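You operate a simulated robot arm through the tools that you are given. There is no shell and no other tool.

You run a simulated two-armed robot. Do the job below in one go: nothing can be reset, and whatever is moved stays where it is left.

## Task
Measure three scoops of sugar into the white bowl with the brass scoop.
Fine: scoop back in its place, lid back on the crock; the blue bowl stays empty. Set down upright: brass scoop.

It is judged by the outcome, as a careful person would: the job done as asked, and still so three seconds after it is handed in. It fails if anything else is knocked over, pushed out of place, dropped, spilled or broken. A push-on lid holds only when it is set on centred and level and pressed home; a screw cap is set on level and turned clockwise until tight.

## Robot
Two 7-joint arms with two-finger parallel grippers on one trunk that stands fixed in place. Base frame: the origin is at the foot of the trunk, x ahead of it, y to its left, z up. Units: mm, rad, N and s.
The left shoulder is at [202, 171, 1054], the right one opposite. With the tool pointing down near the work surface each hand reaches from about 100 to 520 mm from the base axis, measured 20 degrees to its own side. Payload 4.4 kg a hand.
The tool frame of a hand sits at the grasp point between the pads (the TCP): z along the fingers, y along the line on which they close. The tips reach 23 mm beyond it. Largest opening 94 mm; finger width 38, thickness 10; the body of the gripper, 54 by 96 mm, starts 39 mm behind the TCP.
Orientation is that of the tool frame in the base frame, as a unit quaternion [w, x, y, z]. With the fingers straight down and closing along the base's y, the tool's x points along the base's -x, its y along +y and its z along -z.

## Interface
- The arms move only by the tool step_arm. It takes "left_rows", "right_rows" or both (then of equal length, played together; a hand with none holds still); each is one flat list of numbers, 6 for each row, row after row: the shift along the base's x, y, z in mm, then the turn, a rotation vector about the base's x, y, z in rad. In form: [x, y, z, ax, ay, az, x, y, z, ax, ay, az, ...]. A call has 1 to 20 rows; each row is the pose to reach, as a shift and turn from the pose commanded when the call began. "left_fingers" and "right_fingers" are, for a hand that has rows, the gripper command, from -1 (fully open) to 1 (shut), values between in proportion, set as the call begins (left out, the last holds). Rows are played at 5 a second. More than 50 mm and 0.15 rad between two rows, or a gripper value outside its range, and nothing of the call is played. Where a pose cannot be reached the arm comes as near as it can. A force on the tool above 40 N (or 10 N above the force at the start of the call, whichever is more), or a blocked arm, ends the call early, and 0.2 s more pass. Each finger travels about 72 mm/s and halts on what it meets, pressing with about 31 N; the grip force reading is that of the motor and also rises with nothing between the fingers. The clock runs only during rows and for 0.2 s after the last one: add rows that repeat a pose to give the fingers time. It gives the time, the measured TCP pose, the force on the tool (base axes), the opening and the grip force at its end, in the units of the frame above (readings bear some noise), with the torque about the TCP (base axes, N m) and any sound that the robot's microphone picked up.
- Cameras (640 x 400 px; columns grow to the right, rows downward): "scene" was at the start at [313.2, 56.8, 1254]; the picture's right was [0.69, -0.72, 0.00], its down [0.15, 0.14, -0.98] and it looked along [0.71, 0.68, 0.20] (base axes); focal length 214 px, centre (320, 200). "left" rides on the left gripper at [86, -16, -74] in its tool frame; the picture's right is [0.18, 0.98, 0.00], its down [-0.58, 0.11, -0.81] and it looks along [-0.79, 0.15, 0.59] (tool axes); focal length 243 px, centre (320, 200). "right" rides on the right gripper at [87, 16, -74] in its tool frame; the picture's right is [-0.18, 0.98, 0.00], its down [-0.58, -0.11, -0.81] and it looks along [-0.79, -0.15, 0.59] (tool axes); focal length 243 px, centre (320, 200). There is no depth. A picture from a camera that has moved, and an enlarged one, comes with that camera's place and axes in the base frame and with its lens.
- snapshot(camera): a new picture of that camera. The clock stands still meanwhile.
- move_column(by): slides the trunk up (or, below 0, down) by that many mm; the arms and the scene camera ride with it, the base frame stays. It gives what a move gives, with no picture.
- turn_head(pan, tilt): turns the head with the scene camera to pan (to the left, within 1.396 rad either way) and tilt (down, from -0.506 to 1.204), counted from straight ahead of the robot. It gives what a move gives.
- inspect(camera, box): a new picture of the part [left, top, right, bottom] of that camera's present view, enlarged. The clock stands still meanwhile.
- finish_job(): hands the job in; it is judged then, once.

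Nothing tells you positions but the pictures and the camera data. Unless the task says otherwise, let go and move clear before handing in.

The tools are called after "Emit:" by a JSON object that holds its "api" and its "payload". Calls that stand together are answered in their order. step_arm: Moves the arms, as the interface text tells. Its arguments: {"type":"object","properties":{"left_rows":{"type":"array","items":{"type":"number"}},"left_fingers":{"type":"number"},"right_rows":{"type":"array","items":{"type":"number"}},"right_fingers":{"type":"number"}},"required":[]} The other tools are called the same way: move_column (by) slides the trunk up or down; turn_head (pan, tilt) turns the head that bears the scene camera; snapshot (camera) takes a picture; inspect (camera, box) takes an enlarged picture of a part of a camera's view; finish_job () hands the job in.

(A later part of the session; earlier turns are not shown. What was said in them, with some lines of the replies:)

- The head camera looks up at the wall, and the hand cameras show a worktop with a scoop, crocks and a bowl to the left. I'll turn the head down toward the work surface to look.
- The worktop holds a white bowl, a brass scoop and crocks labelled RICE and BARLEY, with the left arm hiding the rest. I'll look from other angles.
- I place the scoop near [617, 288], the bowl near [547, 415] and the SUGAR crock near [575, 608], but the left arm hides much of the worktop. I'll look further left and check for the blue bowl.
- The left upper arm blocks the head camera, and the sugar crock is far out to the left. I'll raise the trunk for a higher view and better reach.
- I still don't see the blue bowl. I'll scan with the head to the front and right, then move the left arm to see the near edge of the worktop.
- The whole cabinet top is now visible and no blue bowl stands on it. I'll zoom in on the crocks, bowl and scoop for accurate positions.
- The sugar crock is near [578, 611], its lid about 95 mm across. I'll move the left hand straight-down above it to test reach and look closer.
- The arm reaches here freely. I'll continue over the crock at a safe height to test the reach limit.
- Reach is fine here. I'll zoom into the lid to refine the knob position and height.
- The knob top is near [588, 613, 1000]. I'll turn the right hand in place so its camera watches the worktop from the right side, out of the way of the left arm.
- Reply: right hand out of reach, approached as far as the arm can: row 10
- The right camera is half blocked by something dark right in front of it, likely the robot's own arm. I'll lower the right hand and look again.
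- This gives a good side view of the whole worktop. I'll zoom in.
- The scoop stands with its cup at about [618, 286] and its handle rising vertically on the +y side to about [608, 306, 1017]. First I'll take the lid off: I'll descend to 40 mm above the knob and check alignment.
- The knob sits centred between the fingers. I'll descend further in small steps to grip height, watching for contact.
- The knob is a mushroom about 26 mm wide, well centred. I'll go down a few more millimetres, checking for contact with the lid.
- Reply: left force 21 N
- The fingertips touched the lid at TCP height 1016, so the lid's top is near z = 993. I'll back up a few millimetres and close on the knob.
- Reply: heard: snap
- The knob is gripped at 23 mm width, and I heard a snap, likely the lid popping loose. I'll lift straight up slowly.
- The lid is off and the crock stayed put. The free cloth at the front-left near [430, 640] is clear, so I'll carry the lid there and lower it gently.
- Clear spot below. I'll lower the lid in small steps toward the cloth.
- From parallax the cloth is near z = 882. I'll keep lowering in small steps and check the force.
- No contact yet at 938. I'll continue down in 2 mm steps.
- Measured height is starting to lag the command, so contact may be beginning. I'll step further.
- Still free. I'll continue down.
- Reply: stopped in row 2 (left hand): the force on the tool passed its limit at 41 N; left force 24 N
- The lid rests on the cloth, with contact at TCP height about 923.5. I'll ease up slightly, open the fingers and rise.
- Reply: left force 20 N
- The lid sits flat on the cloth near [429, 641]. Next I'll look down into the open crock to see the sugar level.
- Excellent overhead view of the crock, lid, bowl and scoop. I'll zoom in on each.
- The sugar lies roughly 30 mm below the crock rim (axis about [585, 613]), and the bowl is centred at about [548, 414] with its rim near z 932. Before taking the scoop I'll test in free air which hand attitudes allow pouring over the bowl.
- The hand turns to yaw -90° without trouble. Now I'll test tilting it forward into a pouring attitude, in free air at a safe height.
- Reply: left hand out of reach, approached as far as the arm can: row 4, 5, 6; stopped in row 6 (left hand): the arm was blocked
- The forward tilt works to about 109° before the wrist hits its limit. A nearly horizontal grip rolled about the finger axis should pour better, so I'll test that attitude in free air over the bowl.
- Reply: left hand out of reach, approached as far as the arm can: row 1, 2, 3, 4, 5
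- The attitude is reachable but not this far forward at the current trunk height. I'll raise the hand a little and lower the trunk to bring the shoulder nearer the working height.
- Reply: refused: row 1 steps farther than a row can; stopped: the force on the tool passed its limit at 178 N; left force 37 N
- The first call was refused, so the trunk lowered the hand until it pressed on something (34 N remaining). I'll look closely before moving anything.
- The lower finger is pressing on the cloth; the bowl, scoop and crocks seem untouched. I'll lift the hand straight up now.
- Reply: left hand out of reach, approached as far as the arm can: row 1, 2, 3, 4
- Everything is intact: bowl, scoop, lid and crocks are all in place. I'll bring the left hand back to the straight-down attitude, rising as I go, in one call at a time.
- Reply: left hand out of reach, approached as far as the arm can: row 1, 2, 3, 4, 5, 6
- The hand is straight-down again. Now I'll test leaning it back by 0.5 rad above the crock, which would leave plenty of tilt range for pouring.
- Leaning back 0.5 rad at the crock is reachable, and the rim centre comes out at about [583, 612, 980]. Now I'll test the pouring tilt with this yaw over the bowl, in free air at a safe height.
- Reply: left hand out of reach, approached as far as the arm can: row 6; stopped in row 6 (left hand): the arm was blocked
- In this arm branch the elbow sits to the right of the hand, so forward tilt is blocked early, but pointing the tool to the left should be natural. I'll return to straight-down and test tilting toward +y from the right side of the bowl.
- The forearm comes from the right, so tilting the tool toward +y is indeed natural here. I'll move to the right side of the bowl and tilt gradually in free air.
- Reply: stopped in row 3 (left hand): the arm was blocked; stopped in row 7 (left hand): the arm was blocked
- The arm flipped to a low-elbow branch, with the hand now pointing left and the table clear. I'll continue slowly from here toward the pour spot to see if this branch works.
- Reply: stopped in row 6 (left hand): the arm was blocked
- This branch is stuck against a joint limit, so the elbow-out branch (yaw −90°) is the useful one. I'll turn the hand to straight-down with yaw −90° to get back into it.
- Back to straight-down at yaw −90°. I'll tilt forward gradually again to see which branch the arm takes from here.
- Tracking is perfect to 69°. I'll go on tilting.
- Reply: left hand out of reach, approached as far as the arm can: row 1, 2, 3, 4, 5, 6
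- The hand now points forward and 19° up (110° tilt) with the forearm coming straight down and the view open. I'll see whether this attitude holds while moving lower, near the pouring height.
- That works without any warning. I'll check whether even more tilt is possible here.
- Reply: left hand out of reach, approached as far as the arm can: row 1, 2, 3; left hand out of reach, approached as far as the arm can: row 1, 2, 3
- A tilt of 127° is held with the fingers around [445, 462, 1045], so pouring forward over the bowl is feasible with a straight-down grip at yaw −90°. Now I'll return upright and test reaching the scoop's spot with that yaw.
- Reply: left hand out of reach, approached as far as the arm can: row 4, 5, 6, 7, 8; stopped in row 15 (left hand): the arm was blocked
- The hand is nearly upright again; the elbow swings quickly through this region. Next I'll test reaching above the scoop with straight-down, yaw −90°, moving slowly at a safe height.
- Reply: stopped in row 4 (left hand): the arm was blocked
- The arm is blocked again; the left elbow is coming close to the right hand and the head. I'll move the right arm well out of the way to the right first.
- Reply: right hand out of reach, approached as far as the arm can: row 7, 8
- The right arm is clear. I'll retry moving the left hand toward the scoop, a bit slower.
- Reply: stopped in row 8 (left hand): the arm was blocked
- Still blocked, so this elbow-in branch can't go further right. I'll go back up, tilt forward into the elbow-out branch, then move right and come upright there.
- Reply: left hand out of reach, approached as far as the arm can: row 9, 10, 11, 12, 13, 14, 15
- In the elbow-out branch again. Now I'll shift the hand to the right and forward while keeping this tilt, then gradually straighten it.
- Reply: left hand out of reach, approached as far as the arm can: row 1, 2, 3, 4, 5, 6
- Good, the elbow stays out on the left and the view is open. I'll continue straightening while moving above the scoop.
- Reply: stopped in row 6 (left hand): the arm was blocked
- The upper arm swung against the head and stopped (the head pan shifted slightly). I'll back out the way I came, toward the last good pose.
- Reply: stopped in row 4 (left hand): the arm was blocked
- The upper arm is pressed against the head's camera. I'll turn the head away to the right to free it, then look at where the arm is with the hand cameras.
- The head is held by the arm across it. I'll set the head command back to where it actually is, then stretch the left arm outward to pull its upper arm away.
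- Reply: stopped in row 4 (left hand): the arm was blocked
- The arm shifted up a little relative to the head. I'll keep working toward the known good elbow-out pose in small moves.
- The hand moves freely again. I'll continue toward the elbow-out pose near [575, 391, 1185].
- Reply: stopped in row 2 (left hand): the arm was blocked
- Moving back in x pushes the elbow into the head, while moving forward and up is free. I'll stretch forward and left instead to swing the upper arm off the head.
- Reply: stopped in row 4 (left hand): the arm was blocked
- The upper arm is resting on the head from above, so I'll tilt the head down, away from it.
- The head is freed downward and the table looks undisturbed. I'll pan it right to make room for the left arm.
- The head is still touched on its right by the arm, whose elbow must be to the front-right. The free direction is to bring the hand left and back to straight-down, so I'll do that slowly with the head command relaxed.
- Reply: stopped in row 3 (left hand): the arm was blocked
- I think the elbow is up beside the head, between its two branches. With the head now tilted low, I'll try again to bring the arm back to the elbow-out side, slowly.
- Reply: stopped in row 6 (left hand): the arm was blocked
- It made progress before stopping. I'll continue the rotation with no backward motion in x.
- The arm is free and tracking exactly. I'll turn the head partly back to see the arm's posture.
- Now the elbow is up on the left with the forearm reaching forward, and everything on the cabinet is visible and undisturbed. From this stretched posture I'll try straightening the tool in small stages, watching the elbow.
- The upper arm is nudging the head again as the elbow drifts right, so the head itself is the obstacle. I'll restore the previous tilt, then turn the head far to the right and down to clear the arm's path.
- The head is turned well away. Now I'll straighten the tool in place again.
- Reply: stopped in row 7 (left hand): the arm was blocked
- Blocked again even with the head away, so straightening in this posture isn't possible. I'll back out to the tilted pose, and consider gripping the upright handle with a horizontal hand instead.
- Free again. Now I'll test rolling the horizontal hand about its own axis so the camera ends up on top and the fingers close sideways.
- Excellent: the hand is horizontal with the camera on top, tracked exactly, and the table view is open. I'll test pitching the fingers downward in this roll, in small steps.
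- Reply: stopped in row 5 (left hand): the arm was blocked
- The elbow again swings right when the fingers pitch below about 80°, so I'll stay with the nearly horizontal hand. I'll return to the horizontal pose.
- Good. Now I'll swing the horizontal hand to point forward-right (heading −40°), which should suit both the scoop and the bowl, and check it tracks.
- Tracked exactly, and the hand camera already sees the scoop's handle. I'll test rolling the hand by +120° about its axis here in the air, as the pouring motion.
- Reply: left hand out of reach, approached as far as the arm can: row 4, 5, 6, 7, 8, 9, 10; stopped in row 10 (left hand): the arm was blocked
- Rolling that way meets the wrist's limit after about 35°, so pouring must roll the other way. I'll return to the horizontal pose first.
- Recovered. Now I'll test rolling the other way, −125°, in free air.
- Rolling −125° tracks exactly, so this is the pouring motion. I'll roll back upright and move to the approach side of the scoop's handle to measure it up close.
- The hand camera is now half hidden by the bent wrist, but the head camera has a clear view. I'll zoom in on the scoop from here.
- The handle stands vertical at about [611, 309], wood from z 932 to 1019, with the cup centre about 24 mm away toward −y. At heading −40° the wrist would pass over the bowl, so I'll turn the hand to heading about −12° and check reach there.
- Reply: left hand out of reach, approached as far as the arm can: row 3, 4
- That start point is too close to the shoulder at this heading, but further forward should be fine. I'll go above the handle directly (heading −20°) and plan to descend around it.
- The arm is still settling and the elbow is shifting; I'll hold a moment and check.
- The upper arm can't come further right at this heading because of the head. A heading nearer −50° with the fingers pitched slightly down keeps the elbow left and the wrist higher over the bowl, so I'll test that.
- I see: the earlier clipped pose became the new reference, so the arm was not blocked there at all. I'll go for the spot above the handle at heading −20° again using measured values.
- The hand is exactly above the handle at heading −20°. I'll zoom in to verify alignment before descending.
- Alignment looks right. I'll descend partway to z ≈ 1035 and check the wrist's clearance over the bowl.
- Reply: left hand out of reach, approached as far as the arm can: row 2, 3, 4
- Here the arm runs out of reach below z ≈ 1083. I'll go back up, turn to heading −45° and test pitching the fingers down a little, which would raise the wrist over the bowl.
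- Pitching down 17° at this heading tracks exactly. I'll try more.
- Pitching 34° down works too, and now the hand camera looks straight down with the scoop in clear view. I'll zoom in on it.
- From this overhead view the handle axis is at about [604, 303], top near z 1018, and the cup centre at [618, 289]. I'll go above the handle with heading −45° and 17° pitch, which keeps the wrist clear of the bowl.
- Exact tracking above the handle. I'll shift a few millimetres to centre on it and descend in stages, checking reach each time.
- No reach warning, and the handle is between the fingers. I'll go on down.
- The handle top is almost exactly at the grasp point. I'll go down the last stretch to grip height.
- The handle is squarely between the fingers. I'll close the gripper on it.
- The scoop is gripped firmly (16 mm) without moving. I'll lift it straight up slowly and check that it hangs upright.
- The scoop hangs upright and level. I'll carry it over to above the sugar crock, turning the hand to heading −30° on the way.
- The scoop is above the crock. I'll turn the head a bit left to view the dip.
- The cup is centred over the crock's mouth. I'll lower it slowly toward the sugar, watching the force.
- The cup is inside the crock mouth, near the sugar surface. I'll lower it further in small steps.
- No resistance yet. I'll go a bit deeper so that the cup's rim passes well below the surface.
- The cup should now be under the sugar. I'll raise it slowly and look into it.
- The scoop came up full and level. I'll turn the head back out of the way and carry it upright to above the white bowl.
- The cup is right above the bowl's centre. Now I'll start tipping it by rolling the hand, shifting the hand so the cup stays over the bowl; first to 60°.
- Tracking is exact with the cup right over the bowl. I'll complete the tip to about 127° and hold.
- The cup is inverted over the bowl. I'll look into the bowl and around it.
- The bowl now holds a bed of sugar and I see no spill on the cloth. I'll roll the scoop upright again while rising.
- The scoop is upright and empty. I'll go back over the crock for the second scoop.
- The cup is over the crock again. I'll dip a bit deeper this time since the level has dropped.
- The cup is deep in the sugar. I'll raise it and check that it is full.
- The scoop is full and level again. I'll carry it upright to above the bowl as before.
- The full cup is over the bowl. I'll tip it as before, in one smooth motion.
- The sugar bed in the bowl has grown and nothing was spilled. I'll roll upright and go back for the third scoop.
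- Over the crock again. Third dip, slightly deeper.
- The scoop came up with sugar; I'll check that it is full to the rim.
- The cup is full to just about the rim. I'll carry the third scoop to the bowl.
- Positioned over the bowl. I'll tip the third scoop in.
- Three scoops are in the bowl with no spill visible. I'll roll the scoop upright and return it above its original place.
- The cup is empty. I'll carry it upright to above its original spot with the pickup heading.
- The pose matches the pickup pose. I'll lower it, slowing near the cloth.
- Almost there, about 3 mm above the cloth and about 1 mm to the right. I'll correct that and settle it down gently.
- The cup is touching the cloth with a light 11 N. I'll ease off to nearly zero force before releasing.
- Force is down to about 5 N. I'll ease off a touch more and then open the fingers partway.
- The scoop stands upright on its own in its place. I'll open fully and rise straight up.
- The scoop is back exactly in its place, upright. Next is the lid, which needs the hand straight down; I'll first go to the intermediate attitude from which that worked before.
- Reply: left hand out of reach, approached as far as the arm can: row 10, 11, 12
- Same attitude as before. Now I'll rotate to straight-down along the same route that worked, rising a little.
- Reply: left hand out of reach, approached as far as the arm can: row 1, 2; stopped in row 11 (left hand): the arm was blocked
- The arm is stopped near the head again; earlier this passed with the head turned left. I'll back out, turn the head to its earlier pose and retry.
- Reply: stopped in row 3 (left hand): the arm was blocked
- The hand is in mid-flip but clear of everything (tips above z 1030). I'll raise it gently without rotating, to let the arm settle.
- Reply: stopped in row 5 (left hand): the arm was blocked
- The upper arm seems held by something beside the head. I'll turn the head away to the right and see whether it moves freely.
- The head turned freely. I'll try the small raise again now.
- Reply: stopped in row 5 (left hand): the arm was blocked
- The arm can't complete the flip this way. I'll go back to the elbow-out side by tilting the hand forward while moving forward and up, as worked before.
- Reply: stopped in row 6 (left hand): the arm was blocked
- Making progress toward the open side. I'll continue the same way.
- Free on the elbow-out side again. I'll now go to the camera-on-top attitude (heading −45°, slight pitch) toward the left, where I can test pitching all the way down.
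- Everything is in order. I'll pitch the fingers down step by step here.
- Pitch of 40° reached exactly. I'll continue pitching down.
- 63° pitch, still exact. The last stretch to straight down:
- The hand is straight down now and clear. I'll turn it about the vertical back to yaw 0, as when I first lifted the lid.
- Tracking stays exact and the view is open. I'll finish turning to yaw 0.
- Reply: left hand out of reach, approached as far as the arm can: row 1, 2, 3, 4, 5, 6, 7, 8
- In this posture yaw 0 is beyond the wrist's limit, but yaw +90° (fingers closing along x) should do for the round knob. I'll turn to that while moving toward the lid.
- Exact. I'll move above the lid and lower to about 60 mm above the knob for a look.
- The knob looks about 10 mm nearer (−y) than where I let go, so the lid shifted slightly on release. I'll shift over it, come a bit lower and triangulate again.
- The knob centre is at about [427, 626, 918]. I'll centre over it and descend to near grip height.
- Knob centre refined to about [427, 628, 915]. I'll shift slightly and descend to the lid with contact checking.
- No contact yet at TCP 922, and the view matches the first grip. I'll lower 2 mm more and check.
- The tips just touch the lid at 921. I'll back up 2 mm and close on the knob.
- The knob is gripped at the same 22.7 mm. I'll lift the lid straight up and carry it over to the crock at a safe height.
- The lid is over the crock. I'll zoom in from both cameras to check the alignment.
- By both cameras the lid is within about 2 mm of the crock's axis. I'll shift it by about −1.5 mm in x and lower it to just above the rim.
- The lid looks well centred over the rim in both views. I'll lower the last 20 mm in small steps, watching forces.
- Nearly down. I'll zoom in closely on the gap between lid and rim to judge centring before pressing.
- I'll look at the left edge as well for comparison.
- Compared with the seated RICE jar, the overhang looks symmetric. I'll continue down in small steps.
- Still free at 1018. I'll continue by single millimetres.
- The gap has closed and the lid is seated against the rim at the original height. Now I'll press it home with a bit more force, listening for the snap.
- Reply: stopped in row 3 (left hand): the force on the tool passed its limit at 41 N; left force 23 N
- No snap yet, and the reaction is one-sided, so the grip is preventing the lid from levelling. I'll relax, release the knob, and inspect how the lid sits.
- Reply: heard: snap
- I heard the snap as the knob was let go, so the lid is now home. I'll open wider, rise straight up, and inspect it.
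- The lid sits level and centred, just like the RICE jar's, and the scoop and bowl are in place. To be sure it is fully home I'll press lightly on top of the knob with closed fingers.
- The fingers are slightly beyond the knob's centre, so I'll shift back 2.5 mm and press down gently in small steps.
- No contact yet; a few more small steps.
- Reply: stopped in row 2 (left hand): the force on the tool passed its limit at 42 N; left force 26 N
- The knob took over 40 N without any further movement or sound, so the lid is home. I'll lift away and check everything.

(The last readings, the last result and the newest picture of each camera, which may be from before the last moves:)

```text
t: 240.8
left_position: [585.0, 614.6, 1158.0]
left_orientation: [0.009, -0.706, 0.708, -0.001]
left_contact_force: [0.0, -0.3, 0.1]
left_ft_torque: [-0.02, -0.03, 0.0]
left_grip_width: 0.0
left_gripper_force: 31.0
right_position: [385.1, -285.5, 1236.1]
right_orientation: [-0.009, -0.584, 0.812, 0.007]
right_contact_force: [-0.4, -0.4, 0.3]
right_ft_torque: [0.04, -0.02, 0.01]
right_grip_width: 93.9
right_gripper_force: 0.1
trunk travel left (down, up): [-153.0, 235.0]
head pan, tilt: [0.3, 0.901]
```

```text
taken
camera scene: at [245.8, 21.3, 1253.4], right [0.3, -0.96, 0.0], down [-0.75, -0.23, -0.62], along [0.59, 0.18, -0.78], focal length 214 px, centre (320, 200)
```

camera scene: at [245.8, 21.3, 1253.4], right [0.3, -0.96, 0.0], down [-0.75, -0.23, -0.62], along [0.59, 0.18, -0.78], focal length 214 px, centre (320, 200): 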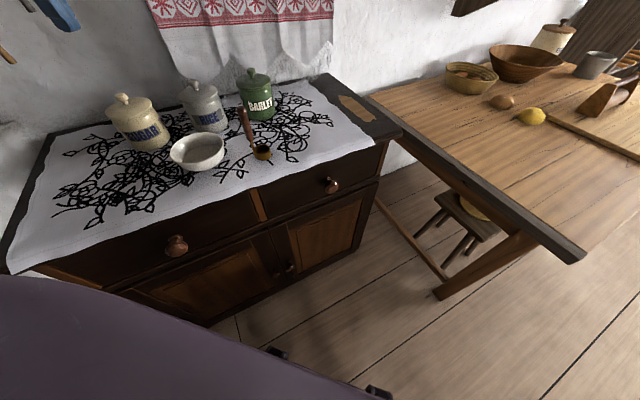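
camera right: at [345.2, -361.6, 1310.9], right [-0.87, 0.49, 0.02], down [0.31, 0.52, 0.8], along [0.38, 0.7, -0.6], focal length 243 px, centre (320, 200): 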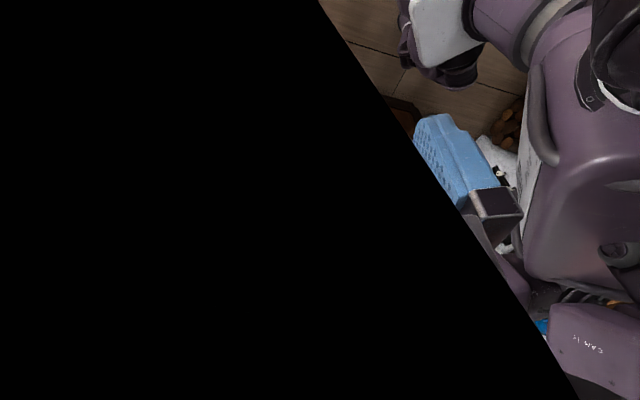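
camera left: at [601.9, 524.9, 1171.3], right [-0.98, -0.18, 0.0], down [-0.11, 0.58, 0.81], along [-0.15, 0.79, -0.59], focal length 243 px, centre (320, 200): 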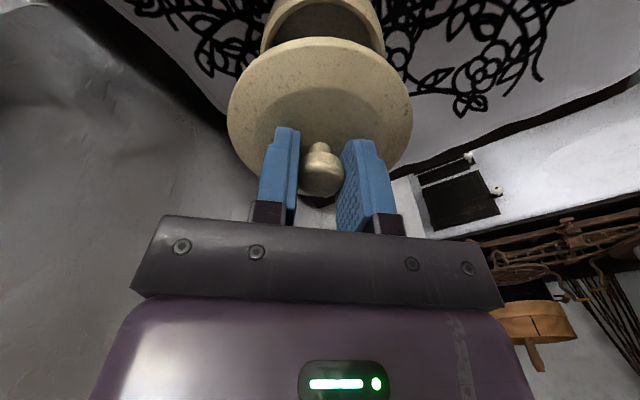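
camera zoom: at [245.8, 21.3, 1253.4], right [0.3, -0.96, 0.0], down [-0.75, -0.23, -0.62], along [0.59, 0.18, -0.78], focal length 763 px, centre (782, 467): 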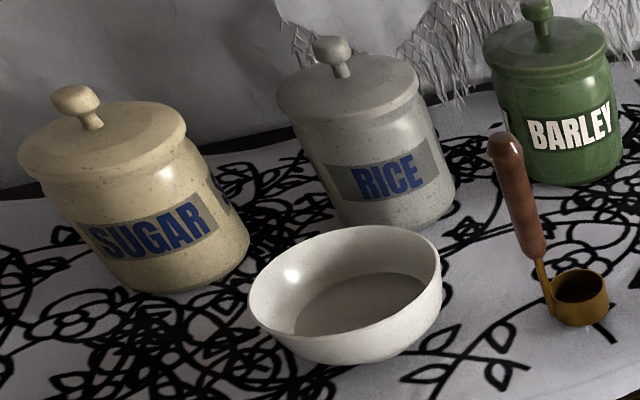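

Everything is in order: three scoops in the white bowl, scoop upright in its place, lid on. I'll move the left hand a bit aside and take a last look.

Emit:
{"api": "step_arm", "payload": {"left_rows": [-28, 1, 0, 0, 0, 0, -56, 2, 0, 0, 0, 0, -85, 3, 0, 0, 0, 0, -85, 3, 0, 0, 0, 0], "left_fingers": -0.5}}

Emit:
{"api": "inspect", "payload": {"camera": "scene", "box": [40, 60, 300, 220]}}

Emit:
{"api": "snapshot", "payload": {"camera": "left"}}

```text
t: 241.8
left_position: [501.4, 618.0, 1156.8]
left_orientation: [0.007, -0.706, 0.708, -0.002]
left_contact_force: [0.2, -0.2, -0.3]
left_ft_torque: [0.0, 0.03, 0.0]
left_grip_width: 70.5
left_gripper_force: 0.1
right_position: [387.8, -284.6, 1235.2]
right_orientation: [-0.011, -0.583, 0.812, 0.008]
right_contact_force: [0.2, -1.0, 0.4]
right_ft_torque: [-0.02, 0.04, -0.01]
right_grip_width: 94.1
right_gripper_force: 0.1
trunk travel left (down, up): [-153.0, 235.0]
head pan, tilt: [0.3, 0.901]
```

```text
2.46 times, centred on (170, 140) of scene
camera zoom: at [247.1, 22.3, 1252.8], right [0.3, -0.96, 0.0], down [-0.75, -0.23, -0.62], along [0.59, 0.18, -0.78], focal length 528 px, centre (689, 348)
```

zoom: 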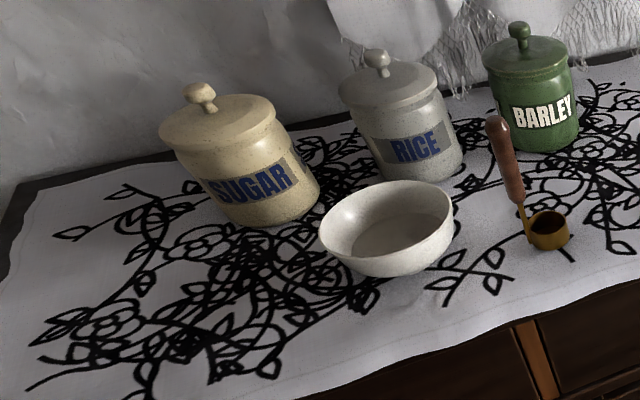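

```text
taken
camera left: at [515.4, 530.4, 1230.9], right [-0.98, -0.18, -0.01], down [-0.12, 0.57, 0.81], along [-0.14, 0.8, -0.59], focal length 243 px, centre (320, 200)
```

left: 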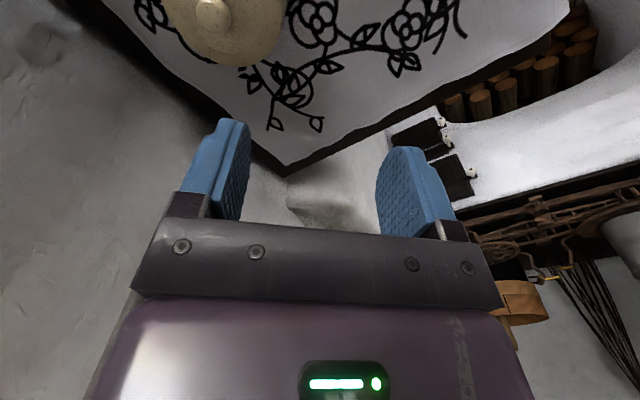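

The final view shows the sugar in the white bowl, the scoop standing upright in its spot, the lid on the crock, a clean cloth and both hands clear. I'm handing the job in.

Emit:
{"api": "finish_job", "payload": {}}

```text
The job is handed in.
```

Three level scoops of sugar are in the white bowl and the job is handed in. The brass scoop stands upright in its original spot. The lid is back on the sugar crock: it snapped as I let go of the knob, and it didn't move under a further press of about 40 N.

- **Blue bowl:** I never saw one on the cabinet, so I left everything else alone.
- **Contact with the cloth:** While testing reach early on, before any sugar was moved, I lowered the trunk without checking an earlier refused move. The left hand pressed into the cloth hard enough to trip the force limit. The bowl, scoop, crocks and lid looked undisturbed afterwards.
- **Contact with the robot's own head:** The left upper arm also jammed against the head during those tests. I freed it, and nothing on the cabinet was affected.

In the last camera views the cloth was clean, nothing was spilled or displaced, and both hands were clear.
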